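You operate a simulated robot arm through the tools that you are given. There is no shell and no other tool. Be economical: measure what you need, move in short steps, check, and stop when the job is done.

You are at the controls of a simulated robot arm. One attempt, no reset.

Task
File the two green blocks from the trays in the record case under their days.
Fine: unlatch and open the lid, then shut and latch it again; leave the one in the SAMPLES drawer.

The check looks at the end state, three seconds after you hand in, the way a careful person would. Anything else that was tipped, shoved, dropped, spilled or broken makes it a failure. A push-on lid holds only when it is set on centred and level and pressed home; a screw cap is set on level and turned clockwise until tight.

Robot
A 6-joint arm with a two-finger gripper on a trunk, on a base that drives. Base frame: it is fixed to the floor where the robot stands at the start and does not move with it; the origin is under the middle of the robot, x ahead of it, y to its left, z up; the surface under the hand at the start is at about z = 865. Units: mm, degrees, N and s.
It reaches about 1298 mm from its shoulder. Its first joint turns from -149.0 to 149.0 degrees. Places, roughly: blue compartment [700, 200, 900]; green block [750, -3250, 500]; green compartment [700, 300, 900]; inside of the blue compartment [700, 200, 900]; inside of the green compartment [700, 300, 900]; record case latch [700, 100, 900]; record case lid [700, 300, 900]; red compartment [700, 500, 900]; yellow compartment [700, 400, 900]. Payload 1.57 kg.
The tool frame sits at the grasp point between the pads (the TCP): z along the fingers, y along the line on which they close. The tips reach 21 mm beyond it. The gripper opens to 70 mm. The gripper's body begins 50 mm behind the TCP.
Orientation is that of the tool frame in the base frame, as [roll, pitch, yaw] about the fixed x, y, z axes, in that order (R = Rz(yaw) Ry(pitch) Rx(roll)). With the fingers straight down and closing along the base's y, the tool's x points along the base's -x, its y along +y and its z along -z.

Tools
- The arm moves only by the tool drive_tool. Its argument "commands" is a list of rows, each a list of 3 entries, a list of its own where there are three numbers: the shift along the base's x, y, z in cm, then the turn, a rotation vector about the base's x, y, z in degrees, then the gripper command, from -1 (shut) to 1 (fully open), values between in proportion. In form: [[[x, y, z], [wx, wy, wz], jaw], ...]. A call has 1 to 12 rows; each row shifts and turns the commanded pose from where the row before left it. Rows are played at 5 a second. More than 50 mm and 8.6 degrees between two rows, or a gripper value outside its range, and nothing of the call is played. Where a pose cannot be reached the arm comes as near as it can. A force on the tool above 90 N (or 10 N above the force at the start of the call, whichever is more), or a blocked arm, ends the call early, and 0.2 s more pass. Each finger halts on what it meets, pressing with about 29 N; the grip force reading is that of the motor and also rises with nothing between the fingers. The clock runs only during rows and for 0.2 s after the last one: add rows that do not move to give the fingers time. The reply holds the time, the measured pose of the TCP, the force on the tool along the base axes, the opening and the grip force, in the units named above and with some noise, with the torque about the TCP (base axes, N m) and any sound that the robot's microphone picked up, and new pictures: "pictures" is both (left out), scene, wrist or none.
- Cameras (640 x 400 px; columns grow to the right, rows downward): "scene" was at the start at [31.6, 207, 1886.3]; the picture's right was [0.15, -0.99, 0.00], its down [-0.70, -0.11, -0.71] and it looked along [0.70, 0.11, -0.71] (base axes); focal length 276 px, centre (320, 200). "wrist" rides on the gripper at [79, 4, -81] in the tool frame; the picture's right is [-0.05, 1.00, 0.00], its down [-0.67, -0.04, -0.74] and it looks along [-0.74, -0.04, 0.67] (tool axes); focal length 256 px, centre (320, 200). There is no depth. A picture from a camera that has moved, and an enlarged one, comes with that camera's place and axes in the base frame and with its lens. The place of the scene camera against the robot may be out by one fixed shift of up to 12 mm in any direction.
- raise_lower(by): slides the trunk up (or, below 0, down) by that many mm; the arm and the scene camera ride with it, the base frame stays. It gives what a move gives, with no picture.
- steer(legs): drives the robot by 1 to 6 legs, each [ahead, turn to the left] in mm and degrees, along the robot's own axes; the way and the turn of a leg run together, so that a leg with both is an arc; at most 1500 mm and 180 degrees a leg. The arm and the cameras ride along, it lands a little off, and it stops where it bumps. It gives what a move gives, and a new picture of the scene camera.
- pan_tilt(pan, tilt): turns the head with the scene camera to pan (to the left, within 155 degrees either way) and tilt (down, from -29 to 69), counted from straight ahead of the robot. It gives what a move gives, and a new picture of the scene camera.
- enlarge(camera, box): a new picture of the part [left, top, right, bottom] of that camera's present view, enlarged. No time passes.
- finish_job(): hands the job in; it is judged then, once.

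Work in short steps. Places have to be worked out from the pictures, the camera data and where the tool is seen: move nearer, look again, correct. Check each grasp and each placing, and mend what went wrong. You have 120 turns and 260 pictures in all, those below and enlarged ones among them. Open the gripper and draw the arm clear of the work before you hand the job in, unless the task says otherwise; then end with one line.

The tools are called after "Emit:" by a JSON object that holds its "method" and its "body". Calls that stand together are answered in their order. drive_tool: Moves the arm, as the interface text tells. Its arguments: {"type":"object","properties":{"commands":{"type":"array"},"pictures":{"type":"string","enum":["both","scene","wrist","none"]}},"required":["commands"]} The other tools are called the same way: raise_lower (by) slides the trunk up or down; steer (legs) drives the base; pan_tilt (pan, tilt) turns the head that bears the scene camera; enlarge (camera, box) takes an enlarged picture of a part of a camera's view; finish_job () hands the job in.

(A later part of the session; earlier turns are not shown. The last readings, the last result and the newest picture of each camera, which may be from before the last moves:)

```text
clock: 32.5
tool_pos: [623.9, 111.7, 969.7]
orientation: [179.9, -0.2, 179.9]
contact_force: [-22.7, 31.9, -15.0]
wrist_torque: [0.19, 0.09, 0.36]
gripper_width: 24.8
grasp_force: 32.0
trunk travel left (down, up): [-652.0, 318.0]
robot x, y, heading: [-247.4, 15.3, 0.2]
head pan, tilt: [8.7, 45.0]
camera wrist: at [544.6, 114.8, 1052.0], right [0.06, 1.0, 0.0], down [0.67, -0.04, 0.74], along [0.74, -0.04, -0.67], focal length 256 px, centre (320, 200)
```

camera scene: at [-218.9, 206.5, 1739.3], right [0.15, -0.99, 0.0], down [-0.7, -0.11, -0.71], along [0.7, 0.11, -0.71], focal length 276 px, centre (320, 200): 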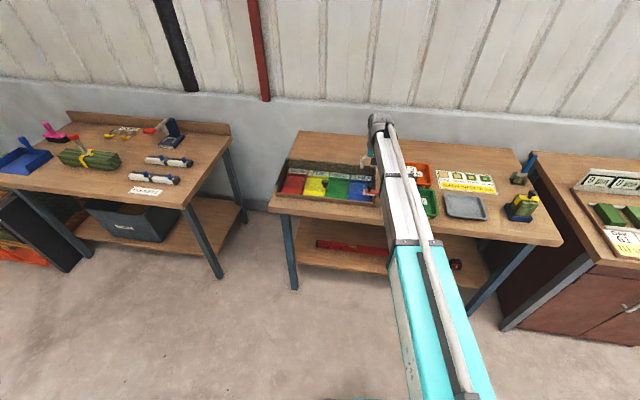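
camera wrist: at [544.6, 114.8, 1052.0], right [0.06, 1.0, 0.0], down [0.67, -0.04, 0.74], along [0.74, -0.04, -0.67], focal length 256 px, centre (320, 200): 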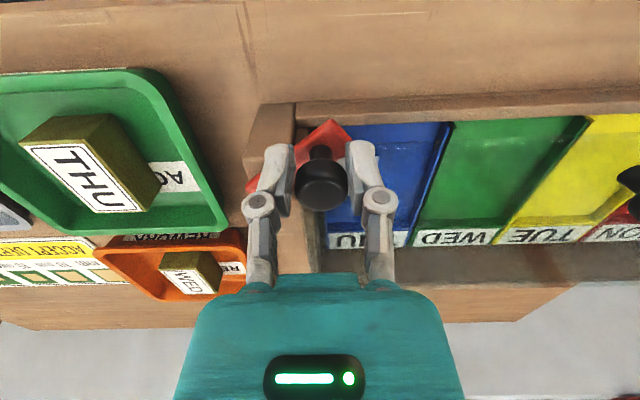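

Following again; on to 90°.

Emit:
{"method": "drive_tool", "body": {"commands": [[[-0.4, -0.45, 0], [0, 0, 0], -1], [[-0.3, -0.55, 0], [0, 0, 0], -1], [[-0.2, -0.55, 0], [0, 0, 0], -1], [[-0.1, -0.55, 0], [0, 0, 0], -1], [[0, -0.6, 0], [0, 0, 0], -1], [[0, -0.2, 0], [0, 0, 0], -1], [[0, 0, 0], [0, 0, 0], -1]], "pictures": "wrist"}}

```text
clock: 34.1
tool_pos: [617.8, 77.0, 971.6]
orientation: [-179.9, 0.3, 179.9]
contact_force: [0.3, 5.0, 19.4]
wrist_torque: [0.12, 0.08, 0.2]
gripper_width: 24.9
grasp_force: 32.0
trunk travel left (down, up): [-652.0, 318.0]
robot x, y, heading: [-251.4, 14.6, 0.2]
head pan, tilt: [8.7, 45.0]
camera wrist: at [537.3, 81.4, 1052.8], right [0.06, 1.0, 0.0], down [0.66, -0.04, 0.75], along [0.75, -0.04, -0.66], focal length 256 px, centre (320, 200)
```

wrist: 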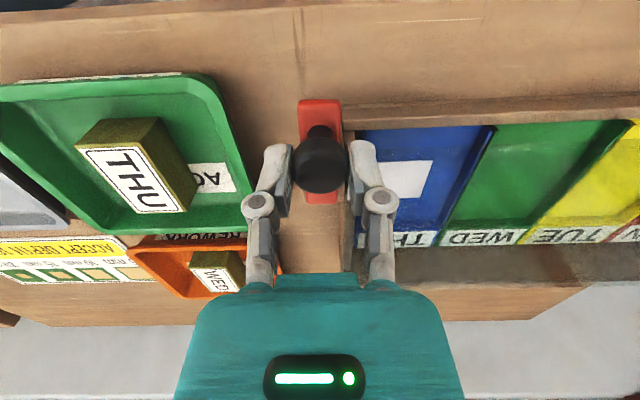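

Latch is fully swung. I open, raise the trunk 70 mm, and move above the lid knob.

Emit:
{"method": "drive_tool", "body": {"commands": [[[0, 0, 0], [0, 0, 0], 1], [[0, 0, 0], [0, 0, 0], 1], [[0, 0, 0], [0, 0, 0], 1], [[0, 0, 0], [0, 0, 0], 1]], "pictures": "none"}}

Emit:
{"method": "raise_lower", "body": {"by": 70}}

Emit:
{"method": "drive_tool", "body": {"commands": [[[1.2, 4.6, 0], [0, 0, 0], 1], [[1.5, 4.6, 0], [0, 0, 0], 1], [[1.5, 4.6, 0], [0, 0, 0], 1], [[0, 4.6, 0], [0, 0, 0], 1], [[0, 4.6, 0], [0, 0, 0], 1], [[0, 0, 0], [0, 0, 0], 1]], "pictures": "both"}}

Emit:
{"method": "enlarge", "body": {"camera": "scene", "box": [265, 140, 455, 240]}}

```text
clock: 35.1
tool_pos: [617.2, 76.4, 970.8]
orientation: [-179.9, 0.0, 179.6]
contact_force: [0.5, 0.8, 0.1]
wrist_torque: [0.02, 0.02, 0.0]
gripper_width: 70.3
grasp_force: 0.1
trunk travel left (down, up): [-652.0, 318.0]
robot x, y, heading: [-254.1, 17.0, 0.2]
head pan, tilt: [8.7, 45.0]
```

```text
clock: 36.2
tool_pos: [617.0, 76.6, 1041.3]
orientation: [179.9, 0.0, 179.6]
contact_force: [-0.6, 0.6, 0.6]
wrist_torque: [0.02, 0.03, 0.01]
gripper_width: 70.0
grasp_force: 0.2
trunk travel left (down, up): [-722.0, 248.0]
robot x, y, heading: [-251.9, 16.3, -0.0]
head pan, tilt: [8.7, 45.0]
```

```text
clock: 37.6
tool_pos: [658.3, 307.1, 1040.5]
orientation: [-179.9, 0.0, 179.7]
contact_force: [0.5, 0.5, 0.1]
wrist_torque: [0.02, 0.0, 0.01]
gripper_width: 69.9
grasp_force: 0.1
trunk travel left (down, up): [-722.0, 248.0]
robot x, y, heading: [-252.3, 14.5, -0.0]
head pan, tilt: [8.7, 45.0]
camera scene: at [-218.9, 207.2, 1709.2], right [0.15, -0.99, 0.0], down [-0.7, -0.11, -0.71], along [0.7, 0.11, -0.71], focal length 276 px, centre (320, 200)
camera wrist: at [579.5, 311.4, 1121.5], right [0.06, 1.0, 0.0], down [0.67, -0.04, 0.74], along [0.74, -0.04, -0.67], focal length 256 px, centre (320, 200)
```

scene: 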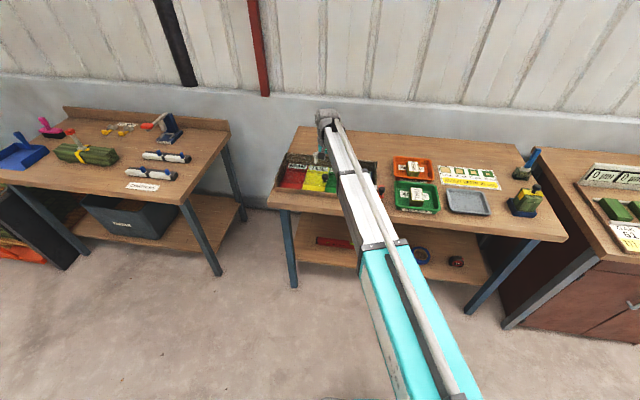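
wrist: 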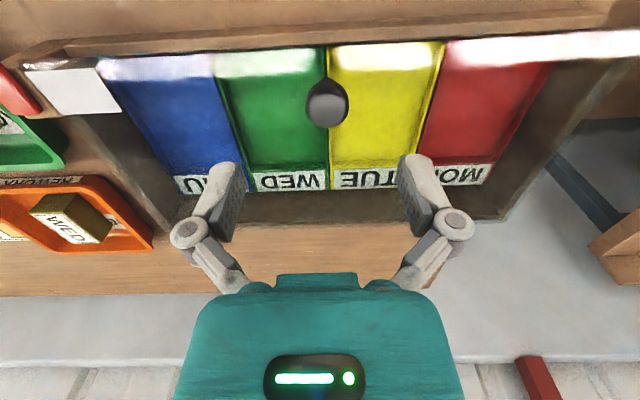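

```text
3.37 times, centred on (360, 190) of scene
camera zoom: at [-218.9, 207.2, 1709.2], right [0.15, -0.99, 0.0], down [-0.7, -0.11, -0.71], along [0.7, 0.11, -0.71], focal length 931 px, centre (185, 234)
```

zoom: 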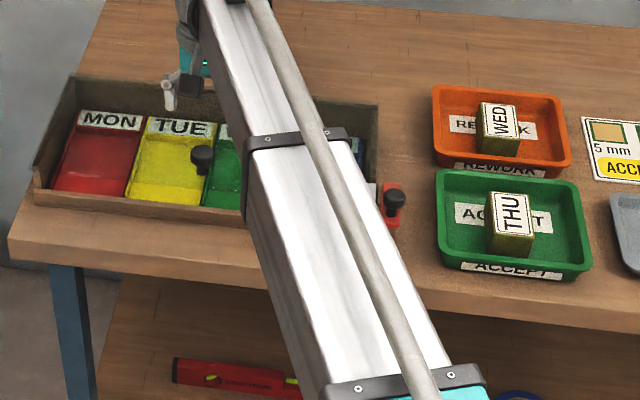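

The latch is clear (bar along x beside the case). Lid knob at (660,311). I align, descend 71 mm and grip.

Emit:
{"method": "drive_tool", "body": {"commands": [[[0.2, 0.4, 0], [0, 0, 0], 1], [[0, 0, 0], [0, 0, 0], 1]], "pictures": "none"}}

Emit:
{"method": "raise_lower", "body": {"by": -71}}

Emit:
{"method": "drive_tool", "body": {"commands": [[[0, 0, 0], [0, 0, 0], -1], [[0, 0, 0], [0, 0, 0], -1], [[0, 0, 0], [0, 0, 0], -1], [[0, 0, 0], [0, 0, 0], -1], [[0, 0, 0], [0, 0, 0], -1]], "pictures": "wrist"}}

```text
clock: 38.2
tool_pos: [660.7, 311.5, 1038.9]
orientation: [180.0, 0.0, 179.7]
contact_force: [-0.4, -0.3, 0.4]
wrist_torque: [0.0, 0.02, -0.02]
gripper_width: 69.8
grasp_force: 0.1
trunk travel left (down, up): [-722.0, 248.0]
robot x, y, heading: [-251.7, 15.9, 0.1]
head pan, tilt: [8.7, 45.0]
```

```text
clock: 39.3
tool_pos: [660.9, 310.9, 969.4]
orientation: [-179.9, 0.1, 179.8]
contact_force: [-0.5, 0.7, -0.4]
wrist_torque: [0.02, -0.01, 0.01]
gripper_width: 69.9
grasp_force: 0.1
trunk travel left (down, up): [-651.0, 319.0]
robot x, y, heading: [-253.1, 15.5, 0.1]
head pan, tilt: [8.7, 45.0]
```

```text
clock: 40.5
tool_pos: [659.3, 311.1, 969.3]
orientation: [-179.9, -0.1, 179.8]
contact_force: [2.9, 3.6, 5.1]
wrist_torque: [0.09, -0.29, 0.1]
gripper_width: 29.0
grasp_force: 32.3
trunk travel left (down, up): [-651.0, 319.0]
robot x, y, heading: [-253.1, 15.3, 0.2]
head pan, tilt: [8.7, 45.0]
camera wrist: at [581.2, 315.8, 1050.8], right [0.06, 1.0, 0.0], down [0.67, -0.04, 0.75], along [0.74, -0.04, -0.67], focal length 256 px, centre (320, 200)
```

wrist: 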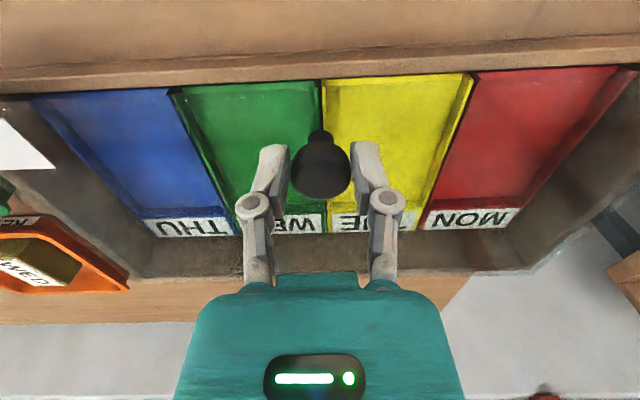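

Gripped at 29 mm. I raise 10 mm and watch forces.

Emit:
{"method": "raise_lower", "body": {"by": 10}}

Emit:
{"method": "drive_tool", "body": {"commands": [[[0, 0, 0], [0, 0, 0], -1]], "pictures": "wrist"}}

```text
clock: 41.1
tool_pos: [661.9, 311.1, 978.9]
orientation: [180.0, -0.1, 179.8]
contact_force: [4.2, 3.6, -2.9]
wrist_torque: [0.07, 0.01, 0.02]
gripper_width: 28.8
grasp_force: 32.3
trunk travel left (down, up): [-661.0, 309.0]
robot x, y, heading: [-252.6, 16.9, -0.2]
head pan, tilt: [8.7, 45.0]
```

```text
clock: 41.5
tool_pos: [661.1, 312.1, 978.8]
orientation: [180.0, 0.0, 179.8]
contact_force: [6.2, 4.6, -0.8]
wrist_torque: [0.08, -0.44, 0.05]
gripper_width: 28.8
grasp_force: 31.9
trunk travel left (down, up): [-661.0, 309.0]
robot x, y, heading: [-249.0, 17.2, 0.4]
head pan, tilt: [8.7, 45.0]
camera wrist: at [582.3, 315.8, 1059.9], right [0.06, 1.0, 0.0], down [0.67, -0.04, 0.75], along [0.74, -0.04, -0.67], focal length 256 px, centre (320, 200)
```

wrist: 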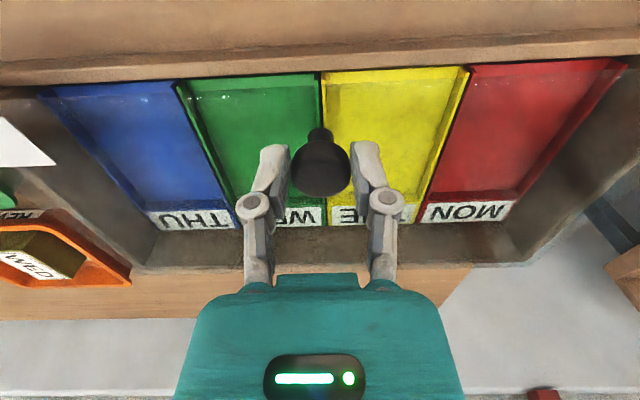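

The lid rises freely. I continue along an estimated arc (R≈147 mm, hinge at x≈805).

Emit:
{"method": "raise_lower", "body": {"by": 15}}

Emit:
{"method": "drive_tool", "body": {"commands": [[[0.7, 0, 0], [0, 0, 0], -1], [[0, 0, 0], [0, 0, 0], -1]], "pictures": "none"}}

Emit:
{"method": "raise_lower", "body": {"by": 15}}

Emit:
{"method": "drive_tool", "body": {"commands": [[[0.6, 0, 0], [0, 0, 0], -1], [[0, 0, 0], [0, 0, 0], -1]], "pictures": "both"}}

```text
clock: 42.1
tool_pos: [661.0, 311.3, 994.6]
orientation: [-179.9, 0.0, 179.8]
contact_force: [5.4, 4.9, -2.4]
wrist_torque: [0.08, -0.25, 0.05]
gripper_width: 26.8
grasp_force: 31.4
trunk travel left (down, up): [-676.0, 294.0]
robot x, y, heading: [-247.2, 12.8, 0.2]
head pan, tilt: [8.7, 45.0]
```

```text
clock: 42.7
tool_pos: [662.5, 312.2, 997.4]
orientation: [179.9, -0.2, 179.8]
contact_force: [-27.2, 4.7, 2.4]
wrist_torque: [0.07, 1.12, 0.07]
gripper_width: 26.8
grasp_force: 32.1
trunk travel left (down, up): [-676.0, 294.0]
robot x, y, heading: [-251.4, 14.3, 0.0]
head pan, tilt: [8.7, 45.0]
```

```text
clock: 43.3
tool_pos: [667.9, 311.6, 1009.9]
orientation: [179.9, 0.2, 179.8]
contact_force: [-9.3, 6.0, 3.6]
wrist_torque: [-0.02, -0.02, 0.04]
gripper_width: 26.9
grasp_force: 32.1
trunk travel left (down, up): [-691.0, 279.0]
robot x, y, heading: [-250.9, 15.9, 0.2]
head pan, tilt: [8.7, 45.0]
```

```text
clock: 43.9
tool_pos: [669.0, 311.0, 1011.3]
orientation: [-179.9, -0.2, 179.7]
contact_force: [-28.3, 6.2, 5.4]
wrist_torque: [0.14, 1.05, 0.11]
gripper_width: 26.9
grasp_force: 31.9
trunk travel left (down, up): [-691.0, 279.0]
robot x, y, heading: [-248.9, 18.3, 0.3]
head pan, tilt: [8.7, 45.0]
camera scene: at [-223.6, 207.4, 1678.3], right [0.15, -0.99, 0.0], down [-0.7, -0.11, -0.71], along [0.7, 0.11, -0.71], focal length 276 px, centre (320, 200)
camera wrist: at [589.7, 315.8, 1093.4], right [0.06, 1.0, 0.0], down [0.67, -0.04, 0.74], along [0.74, -0.04, -0.67], focal length 256 px, centre (320, 200)
```

scene: 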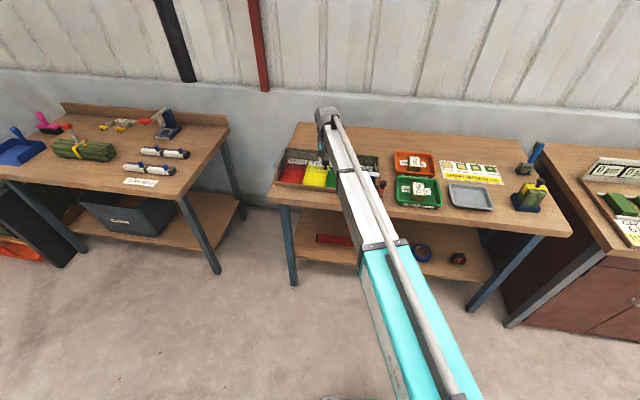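
wrist: 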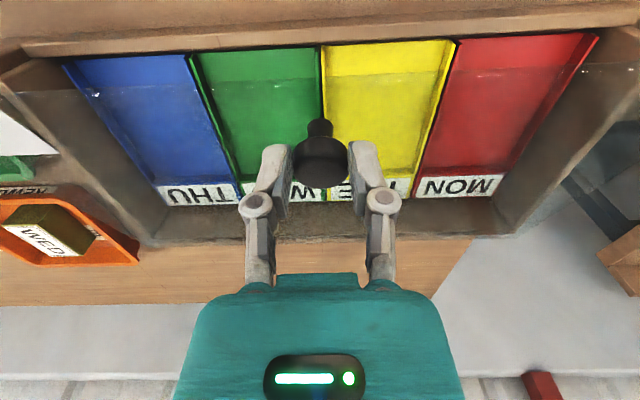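

The arc is a little flatter than guessed (x force −28 N). I raise first and move x less.

Emit:
{"method": "raise_lower", "body": {"by": 15}}

Emit:
{"method": "drive_tool", "body": {"commands": [[[0.3, 0, 0], [0, 0, 0], -1], [[0, 0, 0], [0, 0, 0], -1]], "pictures": "none"}}

Emit:
{"method": "raise_lower", "body": {"by": 15}}

Emit:
{"method": "drive_tool", "body": {"commands": [[[0.6, 0, 0], [0, 0, 0], -1], [[0, 0, 0], [0, 0, 0], -1]], "pictures": "wrist"}}

```text
clock: 44.6
tool_pos: [674.8, 311.4, 1023.4]
orientation: [-180.0, 0.3, 179.7]
contact_force: [-2.7, 7.8, 2.4]
wrist_torque: [-0.06, -0.32, -0.01]
gripper_width: 26.5
grasp_force: 31.8
trunk travel left (down, up): [-706.0, 264.0]
robot x, y, heading: [-250.5, 15.7, 0.1]
head pan, tilt: [8.7, 45.0]
```

```text
clock: 45.2
tool_pos: [675.8, 311.2, 1025.4]
orientation: [180.0, 0.2, 179.8]
contact_force: [-7.1, 6.8, 5.2]
wrist_torque: [0.03, -0.42, -0.03]
gripper_width: 26.4
grasp_force: 31.7
trunk travel left (down, up): [-706.0, 264.0]
robot x, y, heading: [-254.3, 17.7, 0.1]
head pan, tilt: [8.7, 45.0]
```

```text
clock: 45.8
tool_pos: [677.7, 310.0, 1038.8]
orientation: [-180.0, 0.1, 179.7]
contact_force: [0.0, -0.1, -0.3]
wrist_torque: [-0.01, -0.04, -0.01]
gripper_width: 0.2
grasp_force: 28.2
trunk travel left (down, up): [-721.0, 249.0]
robot x, y, heading: [-247.7, 18.2, 0.2]
head pan, tilt: [8.7, 45.0]
```

```text
clock: 46.4
tool_pos: [682.3, 310.1, 1038.5]
orientation: [-179.9, 0.0, 179.7]
contact_force: [0.4, 0.5, -0.7]
wrist_torque: [0.02, -0.01, 0.01]
gripper_width: 0.3
grasp_force: 28.7
trunk travel left (down, up): [-721.0, 249.0]
robot x, y, heading: [-250.2, 14.5, 0.3]
head pan, tilt: [8.7, 45.0]
camera wrist: at [603.4, 314.7, 1120.5], right [0.06, 1.0, 0.0], down [0.67, -0.04, 0.74], along [0.74, -0.04, -0.67], focal length 256 px, centre (320, 200)
```

wrist: 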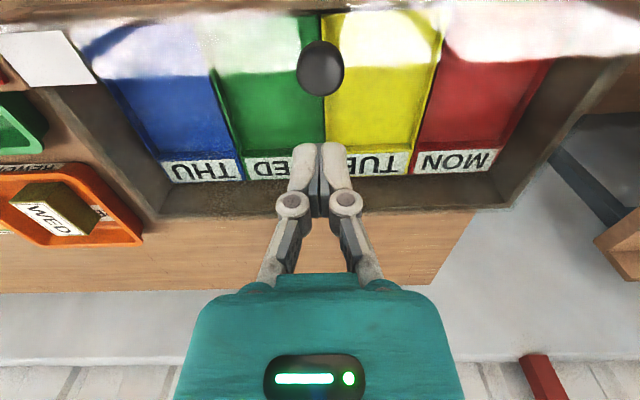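

The knob slipped out at about 20° and the lid fell shut (in place, as the picture shows). I will grip deeper, centred on the knob's head, and tilt the hand along with the lid.

Emit:
{"method": "drive_tool", "body": {"commands": [[[-2.1, 0.1, 0], [0, 0, 0], 1], [[0, 0, 0], [0, 0, 0], 1], [[0, 0, 0], [0, 0, 0], 1], [[0, 0, 0], [0, 0, 0], 1]], "pictures": "none"}}

Emit:
{"method": "raise_lower", "body": {"by": -75}}

Emit:
{"method": "drive_tool", "body": {"commands": [[[0, 0, 0], [0, 0, 0], -1], [[0, 0, 0], [0, 0, 0], -1], [[0, 0, 0], [0, 0, 0], -1], [[0, 0, 0], [0, 0, 0], -1], [[0, 0, 0], [0, 0, 0], -1]], "pictures": "wrist"}}

Emit:
{"method": "enlarge", "body": {"camera": "wrist", "box": [240, 80, 400, 210]}}

```text
clock: 47.4
tool_pos: [662.2, 311.7, 1038.9]
orientation: [179.9, 0.0, 179.8]
contact_force: [0.8, -0.1, 0.5]
wrist_torque: [0.03, 0.01, 0.0]
gripper_width: 70.1
grasp_force: 0.0
trunk travel left (down, up): [-721.0, 249.0]
robot x, y, heading: [-250.5, 14.7, 0.1]
head pan, tilt: [8.7, 45.0]
```

```text
clock: 48.5
tool_pos: [661.8, 312.1, 964.2]
orientation: [-179.9, 0.0, 179.7]
contact_force: [-0.4, -0.7, 0.4]
wrist_torque: [0.02, 0.04, -0.02]
gripper_width: 70.2
grasp_force: 0.0
trunk travel left (down, up): [-646.0, 324.0]
robot x, y, heading: [-251.5, 15.2, -0.0]
head pan, tilt: [8.7, 45.0]
```

```text
clock: 49.7
tool_pos: [661.9, 312.6, 964.3]
orientation: [179.9, 0.0, 179.8]
contact_force: [1.1, 0.3, 4.3]
wrist_torque: [-0.02, -0.03, 0.0]
gripper_width: 29.1
grasp_force: 32.0
trunk travel left (down, up): [-646.0, 324.0]
robot x, y, heading: [-246.3, 15.6, 0.0]
head pan, tilt: [8.7, 45.0]
camera wrist: at [582.3, 315.8, 1045.8], right [0.06, 1.0, 0.0], down [0.67, -0.04, 0.75], along [0.74, -0.04, -0.67], focal length 256 px, centre (320, 200)
```

wrist: 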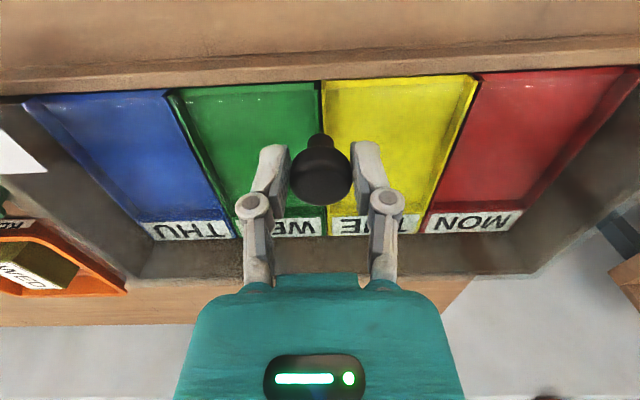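

```text
3.08 times, centred on (320, 145) of wrist
camera zoom: at [582.3, 315.8, 1045.8], right [0.06, 1.0, 0.0], down [0.67, -0.04, 0.75], along [0.74, -0.04, -0.67], focal length 788 px, centre (320, 369)
```

zoom: 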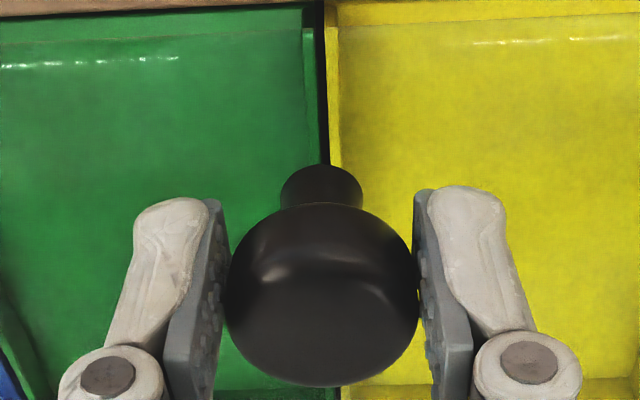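

Well gripped on the head's widest part. I start the combined lift: trunk, then a small x move with 5° tilt.

Emit:
{"method": "raise_lower", "body": {"by": 13}}

Emit:
{"method": "drive_tool", "body": {"commands": [[[0.25, 0, 0], [0, 5, 0], -1], [[0, 0, 0], [0, 0, 0], -1]], "pictures": "none"}}

Emit:
{"method": "raise_lower", "body": {"by": 13}}

Emit:
{"method": "drive_tool", "body": {"commands": [[[0.4, 0, 0], [0, 5, 0], -1], [[0, 0, 0], [0, 0, 0], -1]], "pictures": "wrist"}}

```text
clock: 50.3
tool_pos: [663.7, 312.1, 976.1]
orientation: [179.9, 0.1, 179.7]
contact_force: [6.3, -0.8, -3.7]
wrist_torque: [-0.06, 0.06, -0.04]
gripper_width: 29.4
grasp_force: 32.1
trunk travel left (down, up): [-659.0, 311.0]
robot x, y, heading: [-249.8, 13.0, 0.1]
head pan, tilt: [8.7, 45.0]
```

```text
clock: 50.9
tool_pos: [664.7, 312.1, 977.8]
orientation: [-180.0, -4.9, 179.8]
contact_force: [2.6, -1.4, 2.4]
wrist_torque: [-0.03, -0.94, -0.03]
gripper_width: 29.6
grasp_force: 31.5
trunk travel left (down, up): [-659.0, 311.0]
robot x, y, heading: [-253.6, 11.3, 0.4]
head pan, tilt: [8.7, 45.0]
```

```text
clock: 51.5
tool_pos: [666.3, 310.7, 990.6]
orientation: [179.9, -4.9, 179.7]
contact_force: [8.5, -1.3, -2.3]
wrist_torque: [-0.09, -0.46, -0.07]
gripper_width: 29.2
grasp_force: 31.3
trunk travel left (down, up): [-672.0, 298.0]
robot x, y, heading: [-247.5, 15.1, -0.1]
head pan, tilt: [8.7, 45.0]
```

```text
clock: 52.1
tool_pos: [666.0, 312.3, 994.0]
orientation: [-180.0, -10.2, 179.8]
contact_force: [-5.1, -0.3, 4.0]
wrist_torque: [0.01, -0.59, 0.05]
gripper_width: 28.4
grasp_force: 31.4
trunk travel left (down, up): [-672.0, 298.0]
robot x, y, heading: [-253.0, 15.8, -0.0]
head pan, tilt: [8.7, 45.0]
camera wrist: at [602.6, 315.7, 1088.0], right [0.06, 1.0, -0.01], down [0.79, -0.04, 0.62], along [0.62, -0.04, -0.79], focal length 256 px, centre (320, 200)
```

wrist: 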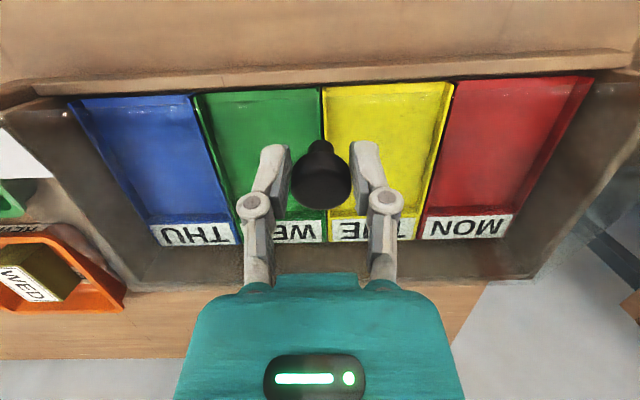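

Low forces and firm grip. I continue the same way.

Emit:
{"method": "raise_lower", "body": {"by": 13}}

Emit:
{"method": "drive_tool", "body": {"commands": [[[0.5, 0, 0], [0, 5, 0], -1], [[0, 0, 0], [0, 0, 0], -1]], "pictures": "none"}}

Emit:
{"method": "raise_lower", "body": {"by": 11}}

Emit:
{"method": "drive_tool", "body": {"commands": [[[0.65, 0, 0], [0, 5, 0], -1], [[0, 0, 0], [0, 0, 0], -1]], "pictures": "wrist"}}

```text
clock: 52.7
tool_pos: [668.4, 312.3, 1004.6]
orientation: [-180.0, -9.9, 179.5]
contact_force: [2.2, -0.5, -1.7]
wrist_torque: [-0.02, -0.05, -0.01]
gripper_width: 28.3
grasp_force: 32.1
trunk travel left (down, up): [-685.0, 285.0]
robot x, y, heading: [-251.6, 12.0, 0.2]
head pan, tilt: [8.7, 45.0]
```

```text
clock: 53.3
tool_pos: [671.7, 312.0, 1010.9]
orientation: [180.0, -14.9, 179.8]
contact_force: [-4.9, 1.5, 5.4]
wrist_torque: [0.05, -0.68, 0.02]
gripper_width: 27.9
grasp_force: 32.6
out of reach, approached as far as the arm can: row 1
trunk travel left (down, up): [-685.0, 285.0]
robot x, y, heading: [-247.2, 17.1, 0.2]
head pan, tilt: [8.7, 45.0]
```

```text
clock: 53.9
tool_pos: [665.9, 311.8, 1022.9]
orientation: [180.0, -15.1, 179.9]
contact_force: [-24.1, 0.8, 10.0]
wrist_torque: [0.24, 0.35, -0.07]
gripper_width: 6.1
grasp_force: 28.2
trunk travel left (down, up): [-696.0, 274.0]
robot x, y, heading: [-251.3, 12.7, -0.0]
head pan, tilt: [8.7, 45.0]
```

```text
clock: 54.5
tool_pos: [670.9, 311.0, 1031.8]
orientation: [-180.0, -20.3, 179.9]
contact_force: [-43.2, 3.7, 20.3]
wrist_torque: [0.56, 0.74, -0.11]
gripper_width: 6.2
grasp_force: 28.8
out of reach, approached as far as the arm can: row 1
trunk travel left (down, up): [-696.0, 274.0]
robot x, y, heading: [-252.7, 17.8, -0.1]
head pan, tilt: [8.7, 45.0]
camera wrist: at [624.7, 315.8, 1135.5], right [0.05, 1.0, -0.02], down [0.88, -0.04, 0.47], along [0.47, -0.04, -0.88], focal length 256 px, centre (320, 200)
```

wrist: 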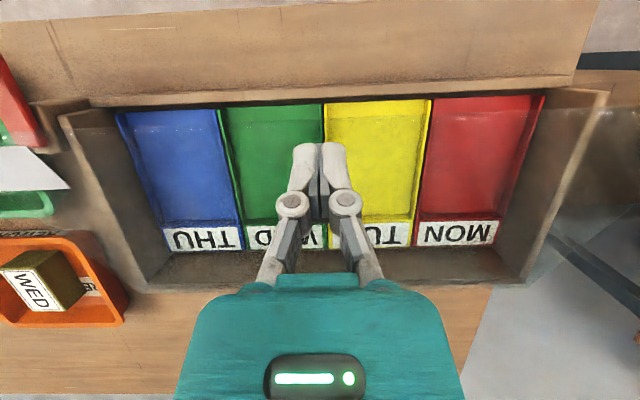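

The knob slipped again, but the closed fingers bear on something (−43 N in x). I zoom to see the lid.

Emit:
{"method": "enlarge", "body": {"camera": "wrist", "box": [220, 80, 420, 240]}}

Emit:
{"method": "enlarge", "body": {"camera": "wrist", "box": [0, 60, 640, 360]}}

Emit:
{"method": "enlarge", "body": {"camera": "scene", "box": [265, 130, 425, 230]}}

```text
2.50 times, centred on (320, 160) of wrist
camera zoom: at [624.7, 315.8, 1135.5], right [0.05, 1.0, -0.02], down [0.88, -0.04, 0.47], along [0.47, -0.04, -0.88], focal length 640 px, centre (320, 300)
```

zoom: 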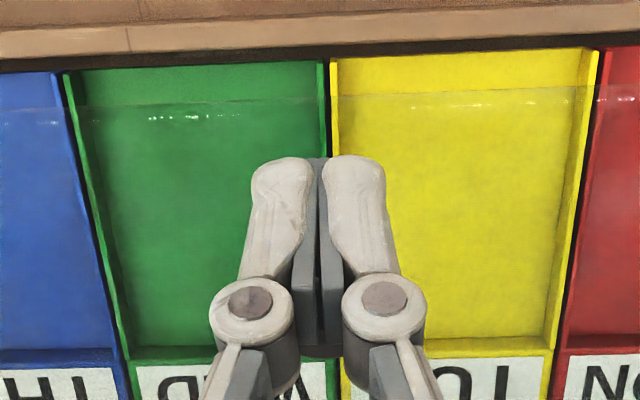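

```text
1.00 times, centred on (320, 210) of wrist (not enlarged: the box is as wide or as high as the picture)
camera zoom: at [624.7, 315.8, 1135.5], right [0.05, 1.0, -0.02], down [0.88, -0.04, 0.47], along [0.47, -0.04, -0.88], focal length 256 px, centre (320, 190)
```

zoom: 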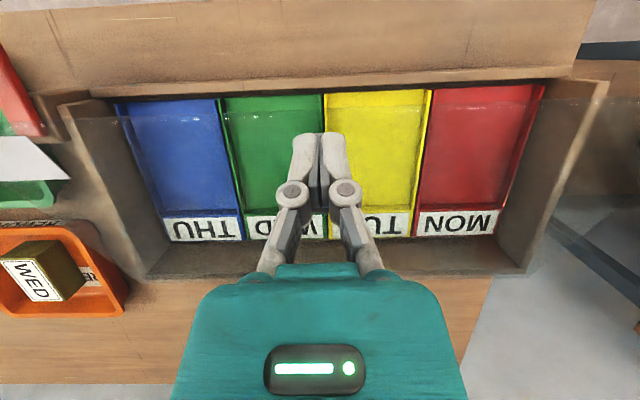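

```text
4.00 times, centred on (345, 180) of scene
camera zoom: at [-228.1, 206.4, 1683.6], right [0.15, -0.99, 0.0], down [-0.7, -0.11, -0.71], along [0.7, 0.11, -0.7], focal length 1106 px, centre (220, 280)
```

zoom: 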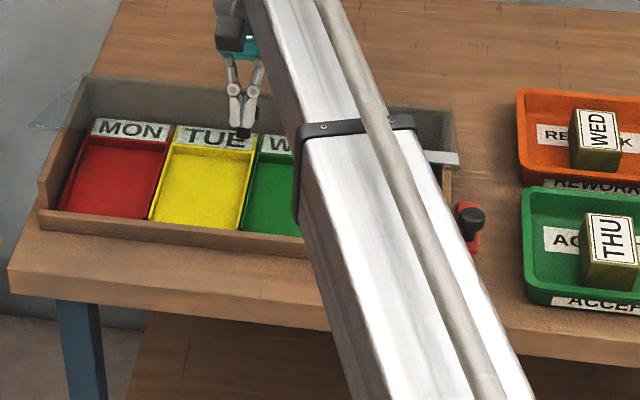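

The lid is held up at about 22°: the closed fingers sit against the knob's neck, under its head — a good hook. I keep lifting and pushing +x in small steps.

Emit:
{"method": "raise_lower", "body": {"by": 8}}

Emit:
{"method": "drive_tool", "body": {"commands": [[[0.4, 0, 0], [0, 0, 0], -1], [[0, 0, 0], [0, 0, 0], -1]], "pictures": "wrist"}}

Emit:
{"method": "enlarge", "body": {"camera": "scene", "box": [300, 130, 380, 180]}}

```text
clock: 55.1
tool_pos: [673.3, 311.5, 1038.1]
orientation: [-179.9, -20.0, 179.8]
contact_force: [-33.2, 5.2, 17.2]
wrist_torque: [0.03, 0.5, 0.02]
gripper_width: 5.9
grasp_force: 28.8
trunk travel left (down, up): [-704.0, 266.0]
robot x, y, heading: [-249.9, 14.5, 0.2]
head pan, tilt: [8.7, 45.0]
```

```text
clock: 55.7
tool_pos: [675.0, 312.0, 1039.6]
orientation: [-179.9, -20.2, 179.9]
contact_force: [-41.7, 7.3, 21.4]
wrist_torque: [0.08, 0.7, 0.05]
gripper_width: 6.0
grasp_force: 28.6
trunk travel left (down, up): [-704.0, 266.0]
robot x, y, heading: [-254.3, 15.9, 0.4]
head pan, tilt: [8.7, 45.0]
camera wrist: at [629.0, 315.8, 1143.6], right [0.05, 1.0, -0.02], down [0.88, -0.04, 0.47], along [0.47, -0.04, -0.88], focal length 256 px, centre (320, 200)
```

wrist: 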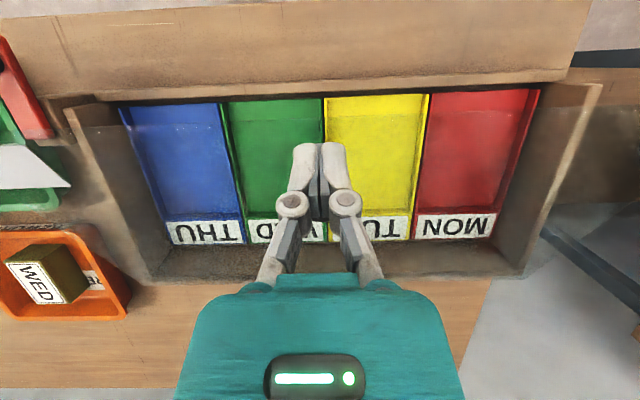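

```text
8.00 times, centred on (340, 155) of scene
camera zoom: at [-228.4, 206.6, 1691.6], right [0.15, -0.99, 0.0], down [-0.69, -0.11, -0.71], along [0.7, 0.11, -0.7], focal length 2212 px, centre (160, 560)
```

zoom: 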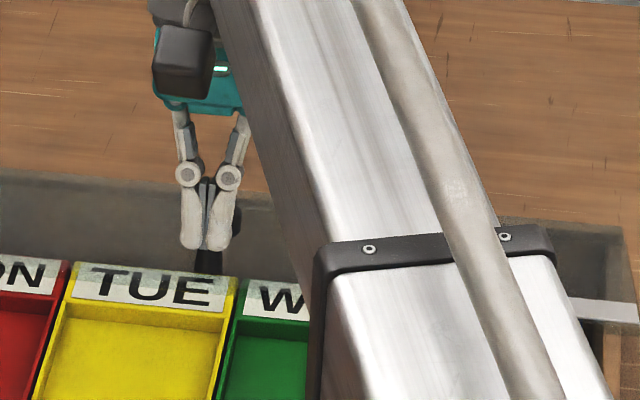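

The fingers press the knob's head from the front; pushing +x opens the lid. I push +x without raising so the tips settle lower on the head.

Emit:
{"method": "drive_tool", "body": {"commands": [[[0.4, 0, 0], [0, 0, 0], -1], [[0.4, 0, 0], [0, 0, 0], -1], [[0, 0, 0], [0, 0, 0], -1]], "pictures": "both"}}

Emit:
{"method": "enlarge", "body": {"camera": "scene", "box": [300, 130, 380, 180]}}

```text
clock: 56.5
tool_pos: [677.4, 310.8, 1043.2]
orientation: [-179.9, -20.7, 179.9]
contact_force: [-64.7, 6.0, 36.2]
wrist_torque: [0.12, 1.06, 0.02]
gripper_width: 6.0
grasp_force: 28.4
trunk travel left (down, up): [-704.0, 266.0]
robot x, y, heading: [-252.0, 10.5, 0.5]
head pan, tilt: [8.7, 45.0]
camera scene: at [-233.6, 206.0, 1691.8], right [0.15, -0.99, 0.0], down [-0.69, -0.11, -0.71], along [0.7, 0.11, -0.7], focal length 276 px, centre (320, 200)
camera wrist: at [632.2, 315.7, 1147.8], right [0.05, 1.0, -0.02], down [0.89, -0.03, 0.46], along [0.46, -0.04, -0.89], focal length 256 px, centre (320, 200)
```

scene: 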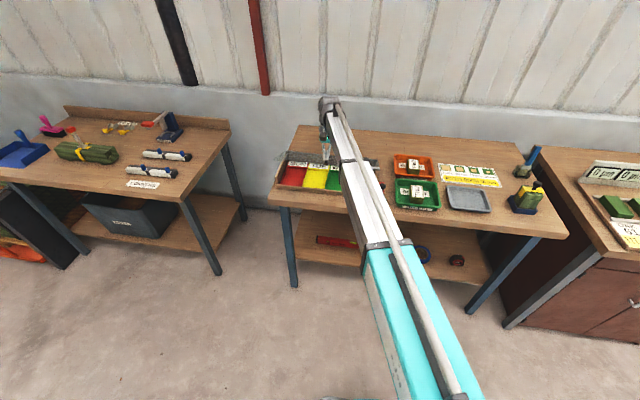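
wrist: 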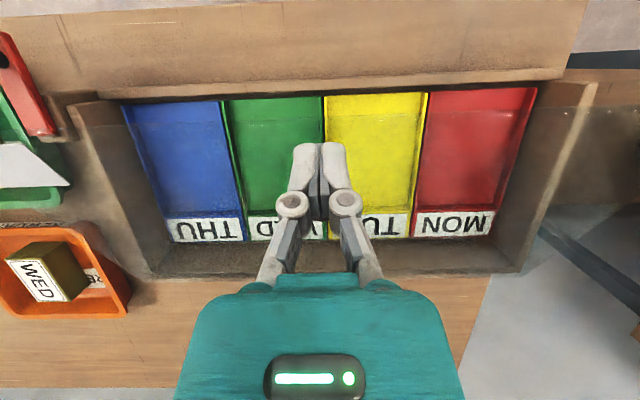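

```text
8.00 times, centred on (340, 155) of scene
camera zoom: at [-233.6, 206.0, 1691.8], right [0.15, -0.99, 0.0], down [-0.69, -0.11, -0.71], along [0.7, 0.11, -0.7], focal length 2212 px, centre (160, 560)
```

zoom: 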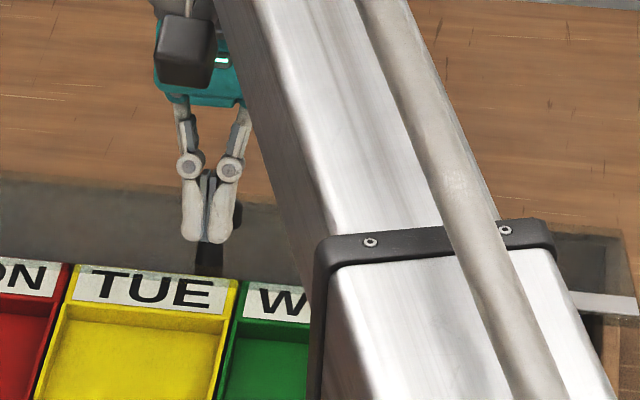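

The jam comes from my 20° tilt: the finger edge presses down-forward. I rotate the hand back the other way so the finger edges scoop the head from the front and below.

Emit:
{"method": "drive_tool", "body": {"commands": [[[-0.2, 0, 0], [0, -5, 0], -1], [[0, 0, 0], [0, -5, 0], -1], [[0, 0, 0], [0, 0, 0], -1]], "pictures": "none"}}

Emit:
{"method": "raise_lower", "body": {"by": 6}}

Emit:
{"method": "drive_tool", "body": {"commands": [[[0, 0, 0], [0, -5, 0], -1], [[0, 0, 0], [0, -5, 0], -1], [[0, 0, 0], [0, 0, 0], -1]], "pictures": "both"}}

Emit:
{"method": "enlarge", "body": {"camera": "scene", "box": [300, 130, 380, 180]}}

```text
clock: 57.2
tool_pos: [668.3, 312.6, 1032.4]
orientation: [-179.9, -11.9, -180.0]
contact_force: [-38.6, -0.8, 19.5]
wrist_torque: [-0.04, 0.57, 0.0]
gripper_width: 5.8
grasp_force: 28.8
out of reach, approached as far as the arm can: row 1, 2
trunk travel left (down, up): [-704.0, 266.0]
robot x, y, heading: [-253.4, 14.2, 0.1]
head pan, tilt: [8.7, 45.0]
stopped in row 3: the force on the tool passed its limit at 93 N (the readings are from after the stop); the commanded pose is now the measured one
```

```text
clock: 57.8
tool_pos: [673.4, 310.7, 1039.4]
orientation: [-179.9, -12.0, -179.9]
contact_force: [-47.3, 2.0, 25.3]
wrist_torque: [0.56, 0.67, -0.08]
gripper_width: 6.0
grasp_force: 28.7
trunk travel left (down, up): [-710.0, 260.0]
robot x, y, heading: [-246.7, 15.3, -0.0]
head pan, tilt: [8.7, 45.0]
```

```text
clock: 58.6
tool_pos: [675.2, 312.1, 1034.2]
orientation: [-179.8, -1.9, 179.9]
contact_force: [-40.2, -1.0, 22.7]
wrist_torque: [0.03, 0.1, 0.01]
gripper_width: 5.9
grasp_force: 28.2
out of reach, approached as far as the arm can: row 2
trunk travel left (down, up): [-710.0, 260.0]
robot x, y, heading: [-249.9, 15.2, 0.1]
head pan, tilt: [8.7, 45.0]
camera scene: at [-228.3, 205.7, 1697.6], right [0.15, -0.99, 0.0], down [-0.7, -0.11, -0.71], along [0.7, 0.11, -0.7], focal length 276 px, centre (320, 200)
camera wrist: at [598.3, 314.9, 1117.8], right [0.05, 1.0, -0.01], down [0.69, -0.03, 0.72], along [0.72, -0.04, -0.69], focal length 256 px, centre (320, 200)
```

scene: 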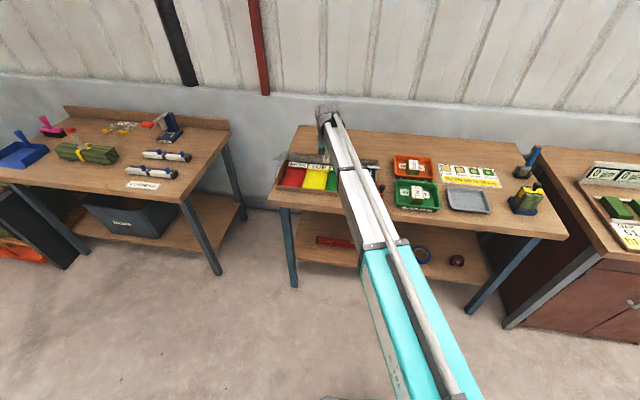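
wrist: 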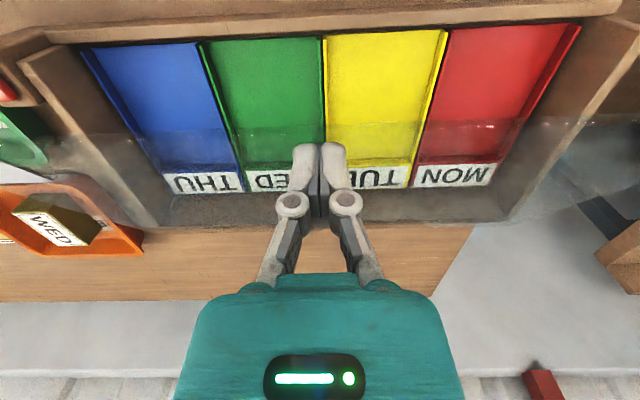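

```text
8.00 times, centred on (340, 155) of scene
camera zoom: at [-228.3, 205.7, 1697.6], right [0.15, -0.99, 0.0], down [-0.7, -0.11, -0.71], along [0.7, 0.11, -0.7], focal length 2212 px, centre (160, 560)
```

zoom: 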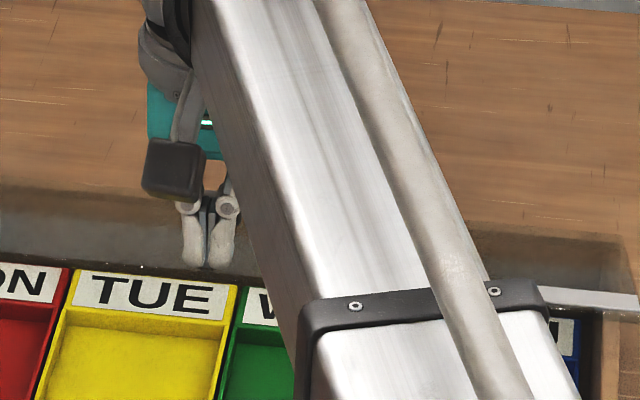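

The lid stays up. I keep rotating toward a scooping tilt, with small trunk lifts.

Emit:
{"method": "drive_tool", "body": {"commands": [[[-0.1, 0, 0], [0, -5, 0], -1], [[0, 0, 0], [0, -5, 0], -1], [[0, 0, 0], [0, 0, 0], -1]], "pictures": "none"}}

Emit:
{"method": "drive_tool", "body": {"commands": [[[0, 0, 0], [0, -5, 0], -1], [[0, 0, 0], [0, -5, 0], -1], [[0, 0, 0], [0, 0, 0], -1]], "pictures": "wrist"}}

```text
clock: 59.4
tool_pos: [673.6, 310.7, 1034.0]
orientation: [-179.8, 8.3, 179.9]
contact_force: [-38.7, -1.0, 18.2]
wrist_torque: [-0.22, 0.69, 0.12]
gripper_width: 5.9
grasp_force: 28.1
trunk travel left (down, up): [-710.0, 260.0]
robot x, y, heading: [-251.3, 13.7, 0.3]
head pan, tilt: [8.7, 45.0]
```

```text
clock: 60.2
tool_pos: [675.8, 311.3, 1042.4]
orientation: [-179.9, 18.3, 179.8]
contact_force: [-32.1, 0.1, 16.5]
wrist_torque: [-0.02, 0.42, 0.05]
gripper_width: 6.1
grasp_force: 28.4
out of reach, approached as far as the arm can: row 1, 2
trunk travel left (down, up): [-710.0, 260.0]
robot x, y, heading: [-248.8, 16.3, 0.0]
head pan, tilt: [8.7, 45.0]
camera wrist: at [575.2, 315.6, 1093.9], right [0.05, 1.0, 0.01], down [0.4, -0.03, 0.92], along [0.92, -0.04, -0.4], focal length 256 px, centre (320, 200)
```

wrist: 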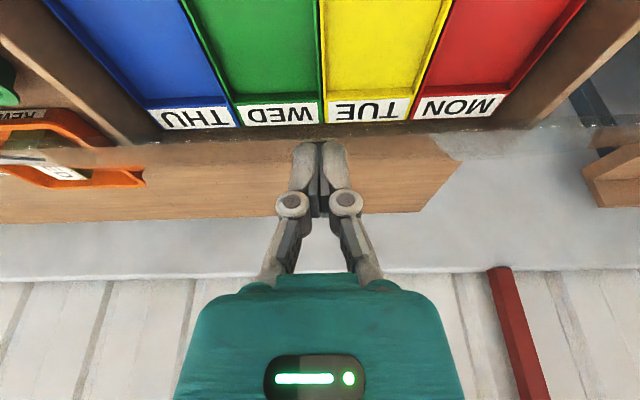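

The lid is at about 29° and the load is nearly radial (over-push). I move along the tangent: raise 12 mm, then +x a little.

Emit:
{"method": "raise_lower", "body": {"by": 12}}

Emit:
{"method": "drive_tool", "body": {"commands": [[[0.5, 0, 0], [0, 0, 0], -1], [[0, 0, 0], [0, 0, 0], -1]], "pictures": "both"}}

Emit:
{"method": "enlarge", "body": {"camera": "wrist", "box": [200, 80, 440, 230]}}

Emit:
{"method": "enlarge", "body": {"camera": "scene", "box": [265, 120, 425, 220]}}

```text
clock: 60.8
tool_pos: [682.0, 312.3, 1050.9]
orientation: [-180.0, 18.6, 179.9]
contact_force: [-6.3, -1.1, 3.1]
wrist_torque: [-0.02, 0.04, 0.0]
gripper_width: 6.0
grasp_force: 28.2
trunk travel left (down, up): [-722.0, 248.0]
robot x, y, heading: [-249.1, 14.5, 0.3]
head pan, tilt: [8.7, 45.0]
```

```text
clock: 61.4
tool_pos: [681.8, 312.2, 1052.4]
orientation: [179.9, 18.3, 179.9]
contact_force: [-16.1, -1.3, 10.9]
wrist_torque: [-0.03, 0.22, -0.04]
gripper_width: 5.6
grasp_force: 28.4
trunk travel left (down, up): [-722.0, 248.0]
robot x, y, heading: [-252.5, 15.4, 0.0]
head pan, tilt: [8.7, 45.0]
camera scene: at [-223.2, 206.1, 1709.5], right [0.15, -0.99, 0.0], down [-0.7, -0.11, -0.71], along [0.7, 0.11, -0.71], focal length 276 px, centre (320, 200)
camera wrist: at [582.1, 315.6, 1104.3], right [0.05, 1.0, 0.02], down [0.4, -0.04, 0.92], along [0.92, -0.04, -0.4], focal length 256 px, centre (320, 200)
```

scene: 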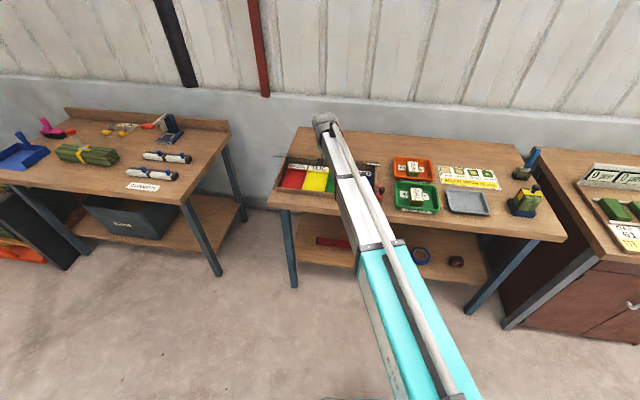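
wrist: 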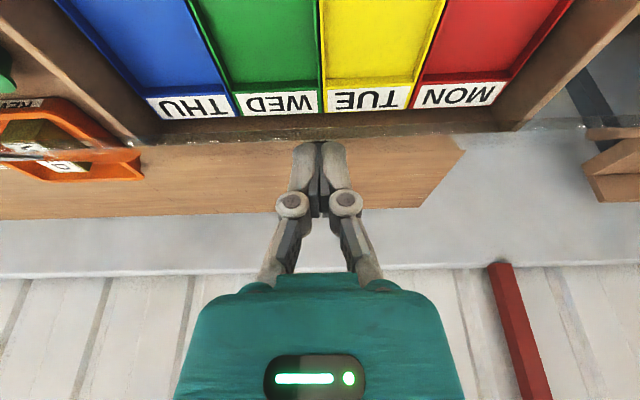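

```text
2.67 times, centred on (320, 155) of wrist
camera zoom: at [582.1, 315.6, 1104.3], right [0.05, 1.0, 0.02], down [0.4, -0.04, 0.92], along [0.92, -0.04, -0.4], focal length 683 px, centre (320, 320)
```

zoom: 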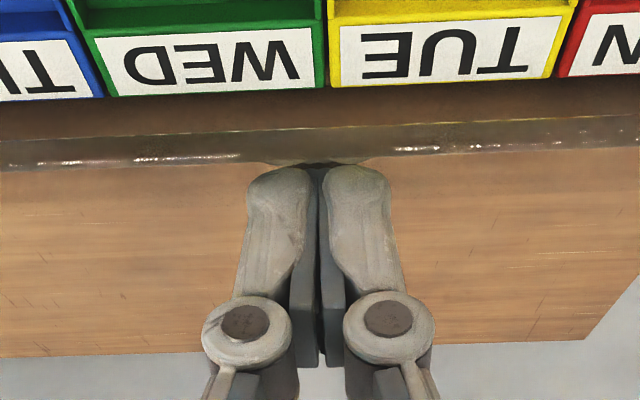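

```text
4.00 times, centred on (345, 170) of scene
camera zoom: at [-223.2, 206.1, 1709.5], right [0.15, -0.99, 0.0], down [-0.7, -0.11, -0.71], along [0.7, 0.11, -0.71], focal length 1106 px, centre (220, 320)
```

zoom: 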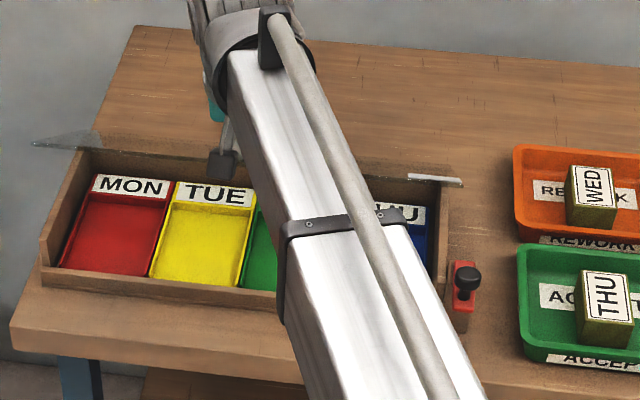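

Lid is at about 31° and following. I continue along the tangent in a series of steps.

Emit:
{"method": "raise_lower", "body": {"by": 11}}

Emit:
{"method": "drive_tool", "body": {"commands": [[[0.5, 0, 0], [0, 0, 0], -1], [[0.4, 0, 0], [0, 0, 0], -1], [[0, 0, 0], [0, 0, 0], -1]], "pictures": "none"}}

Emit:
{"method": "raise_lower", "body": {"by": 10}}

Emit:
{"method": "drive_tool", "body": {"commands": [[[0.5, 0, 0], [0, 0, 0], -1], [[0.5, 0, 0], [0, 0, 0], -1], [[0, 0, 0], [0, 0, 0], -1]], "pictures": "both"}}

```text
clock: 62.0
tool_pos: [685.2, 312.2, 1061.1]
orientation: [-179.9, 18.3, 179.9]
contact_force: [-2.0, 0.5, 0.8]
wrist_torque: [0.0, -0.01, 0.03]
gripper_width: 0.0
grasp_force: 28.7
trunk travel left (down, up): [-733.0, 237.0]
robot x, y, heading: [-250.1, 13.2, 0.1]
head pan, tilt: [8.7, 45.0]
```

```text
clock: 62.8
tool_pos: [690.4, 312.3, 1063.5]
orientation: [-180.0, 18.4, 179.9]
contact_force: [-16.8, 0.7, 11.2]
wrist_torque: [0.06, 0.15, -0.08]
gripper_width: 0.1
grasp_force: 29.0
trunk travel left (down, up): [-733.0, 237.0]
robot x, y, heading: [-245.4, 12.2, 0.4]
head pan, tilt: [8.7, 45.0]
```

```text
clock: 63.4
tool_pos: [696.4, 312.2, 1070.3]
orientation: [-179.8, 18.3, 179.9]
contact_force: [-1.7, 0.6, -0.4]
wrist_torque: [-0.01, 0.03, 0.01]
gripper_width: 0.3
grasp_force: 28.4
trunk travel left (down, up): [-743.0, 227.0]
robot x, y, heading: [-249.2, 18.0, 0.1]
head pan, tilt: [8.7, 45.0]
```

```text
clock: 64.2
tool_pos: [700.9, 312.4, 1074.2]
orientation: [-180.0, 18.5, 179.9]
contact_force: [-18.1, 1.1, 15.6]
wrist_torque: [0.03, 0.08, -0.13]
gripper_width: 0.2
grasp_force: 28.4
trunk travel left (down, up): [-743.0, 227.0]
robot x, y, heading: [-251.5, 13.1, 0.2]
head pan, tilt: [8.7, 45.0]
camera scene: at [-224.5, 206.3, 1730.6], right [0.15, -0.99, 0.0], down [-0.7, -0.11, -0.71], along [0.7, 0.11, -0.71], focal length 276 px, centre (320, 200)
camera wrist: at [600.2, 316.6, 1126.0], right [0.05, 1.0, 0.02], down [0.4, -0.04, 0.92], along [0.92, -0.04, -0.4], focal length 256 px, centre (320, 200)
```

scene: 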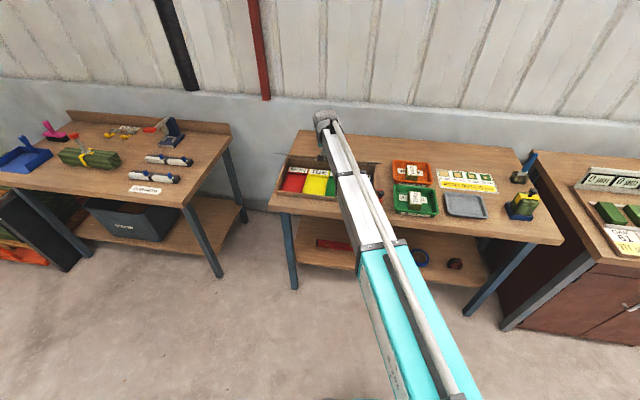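
wrist: 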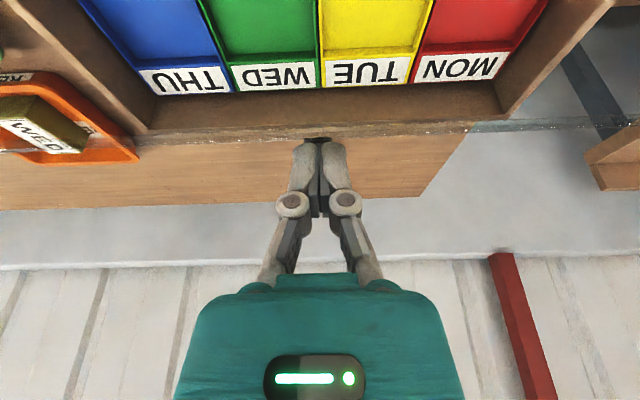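

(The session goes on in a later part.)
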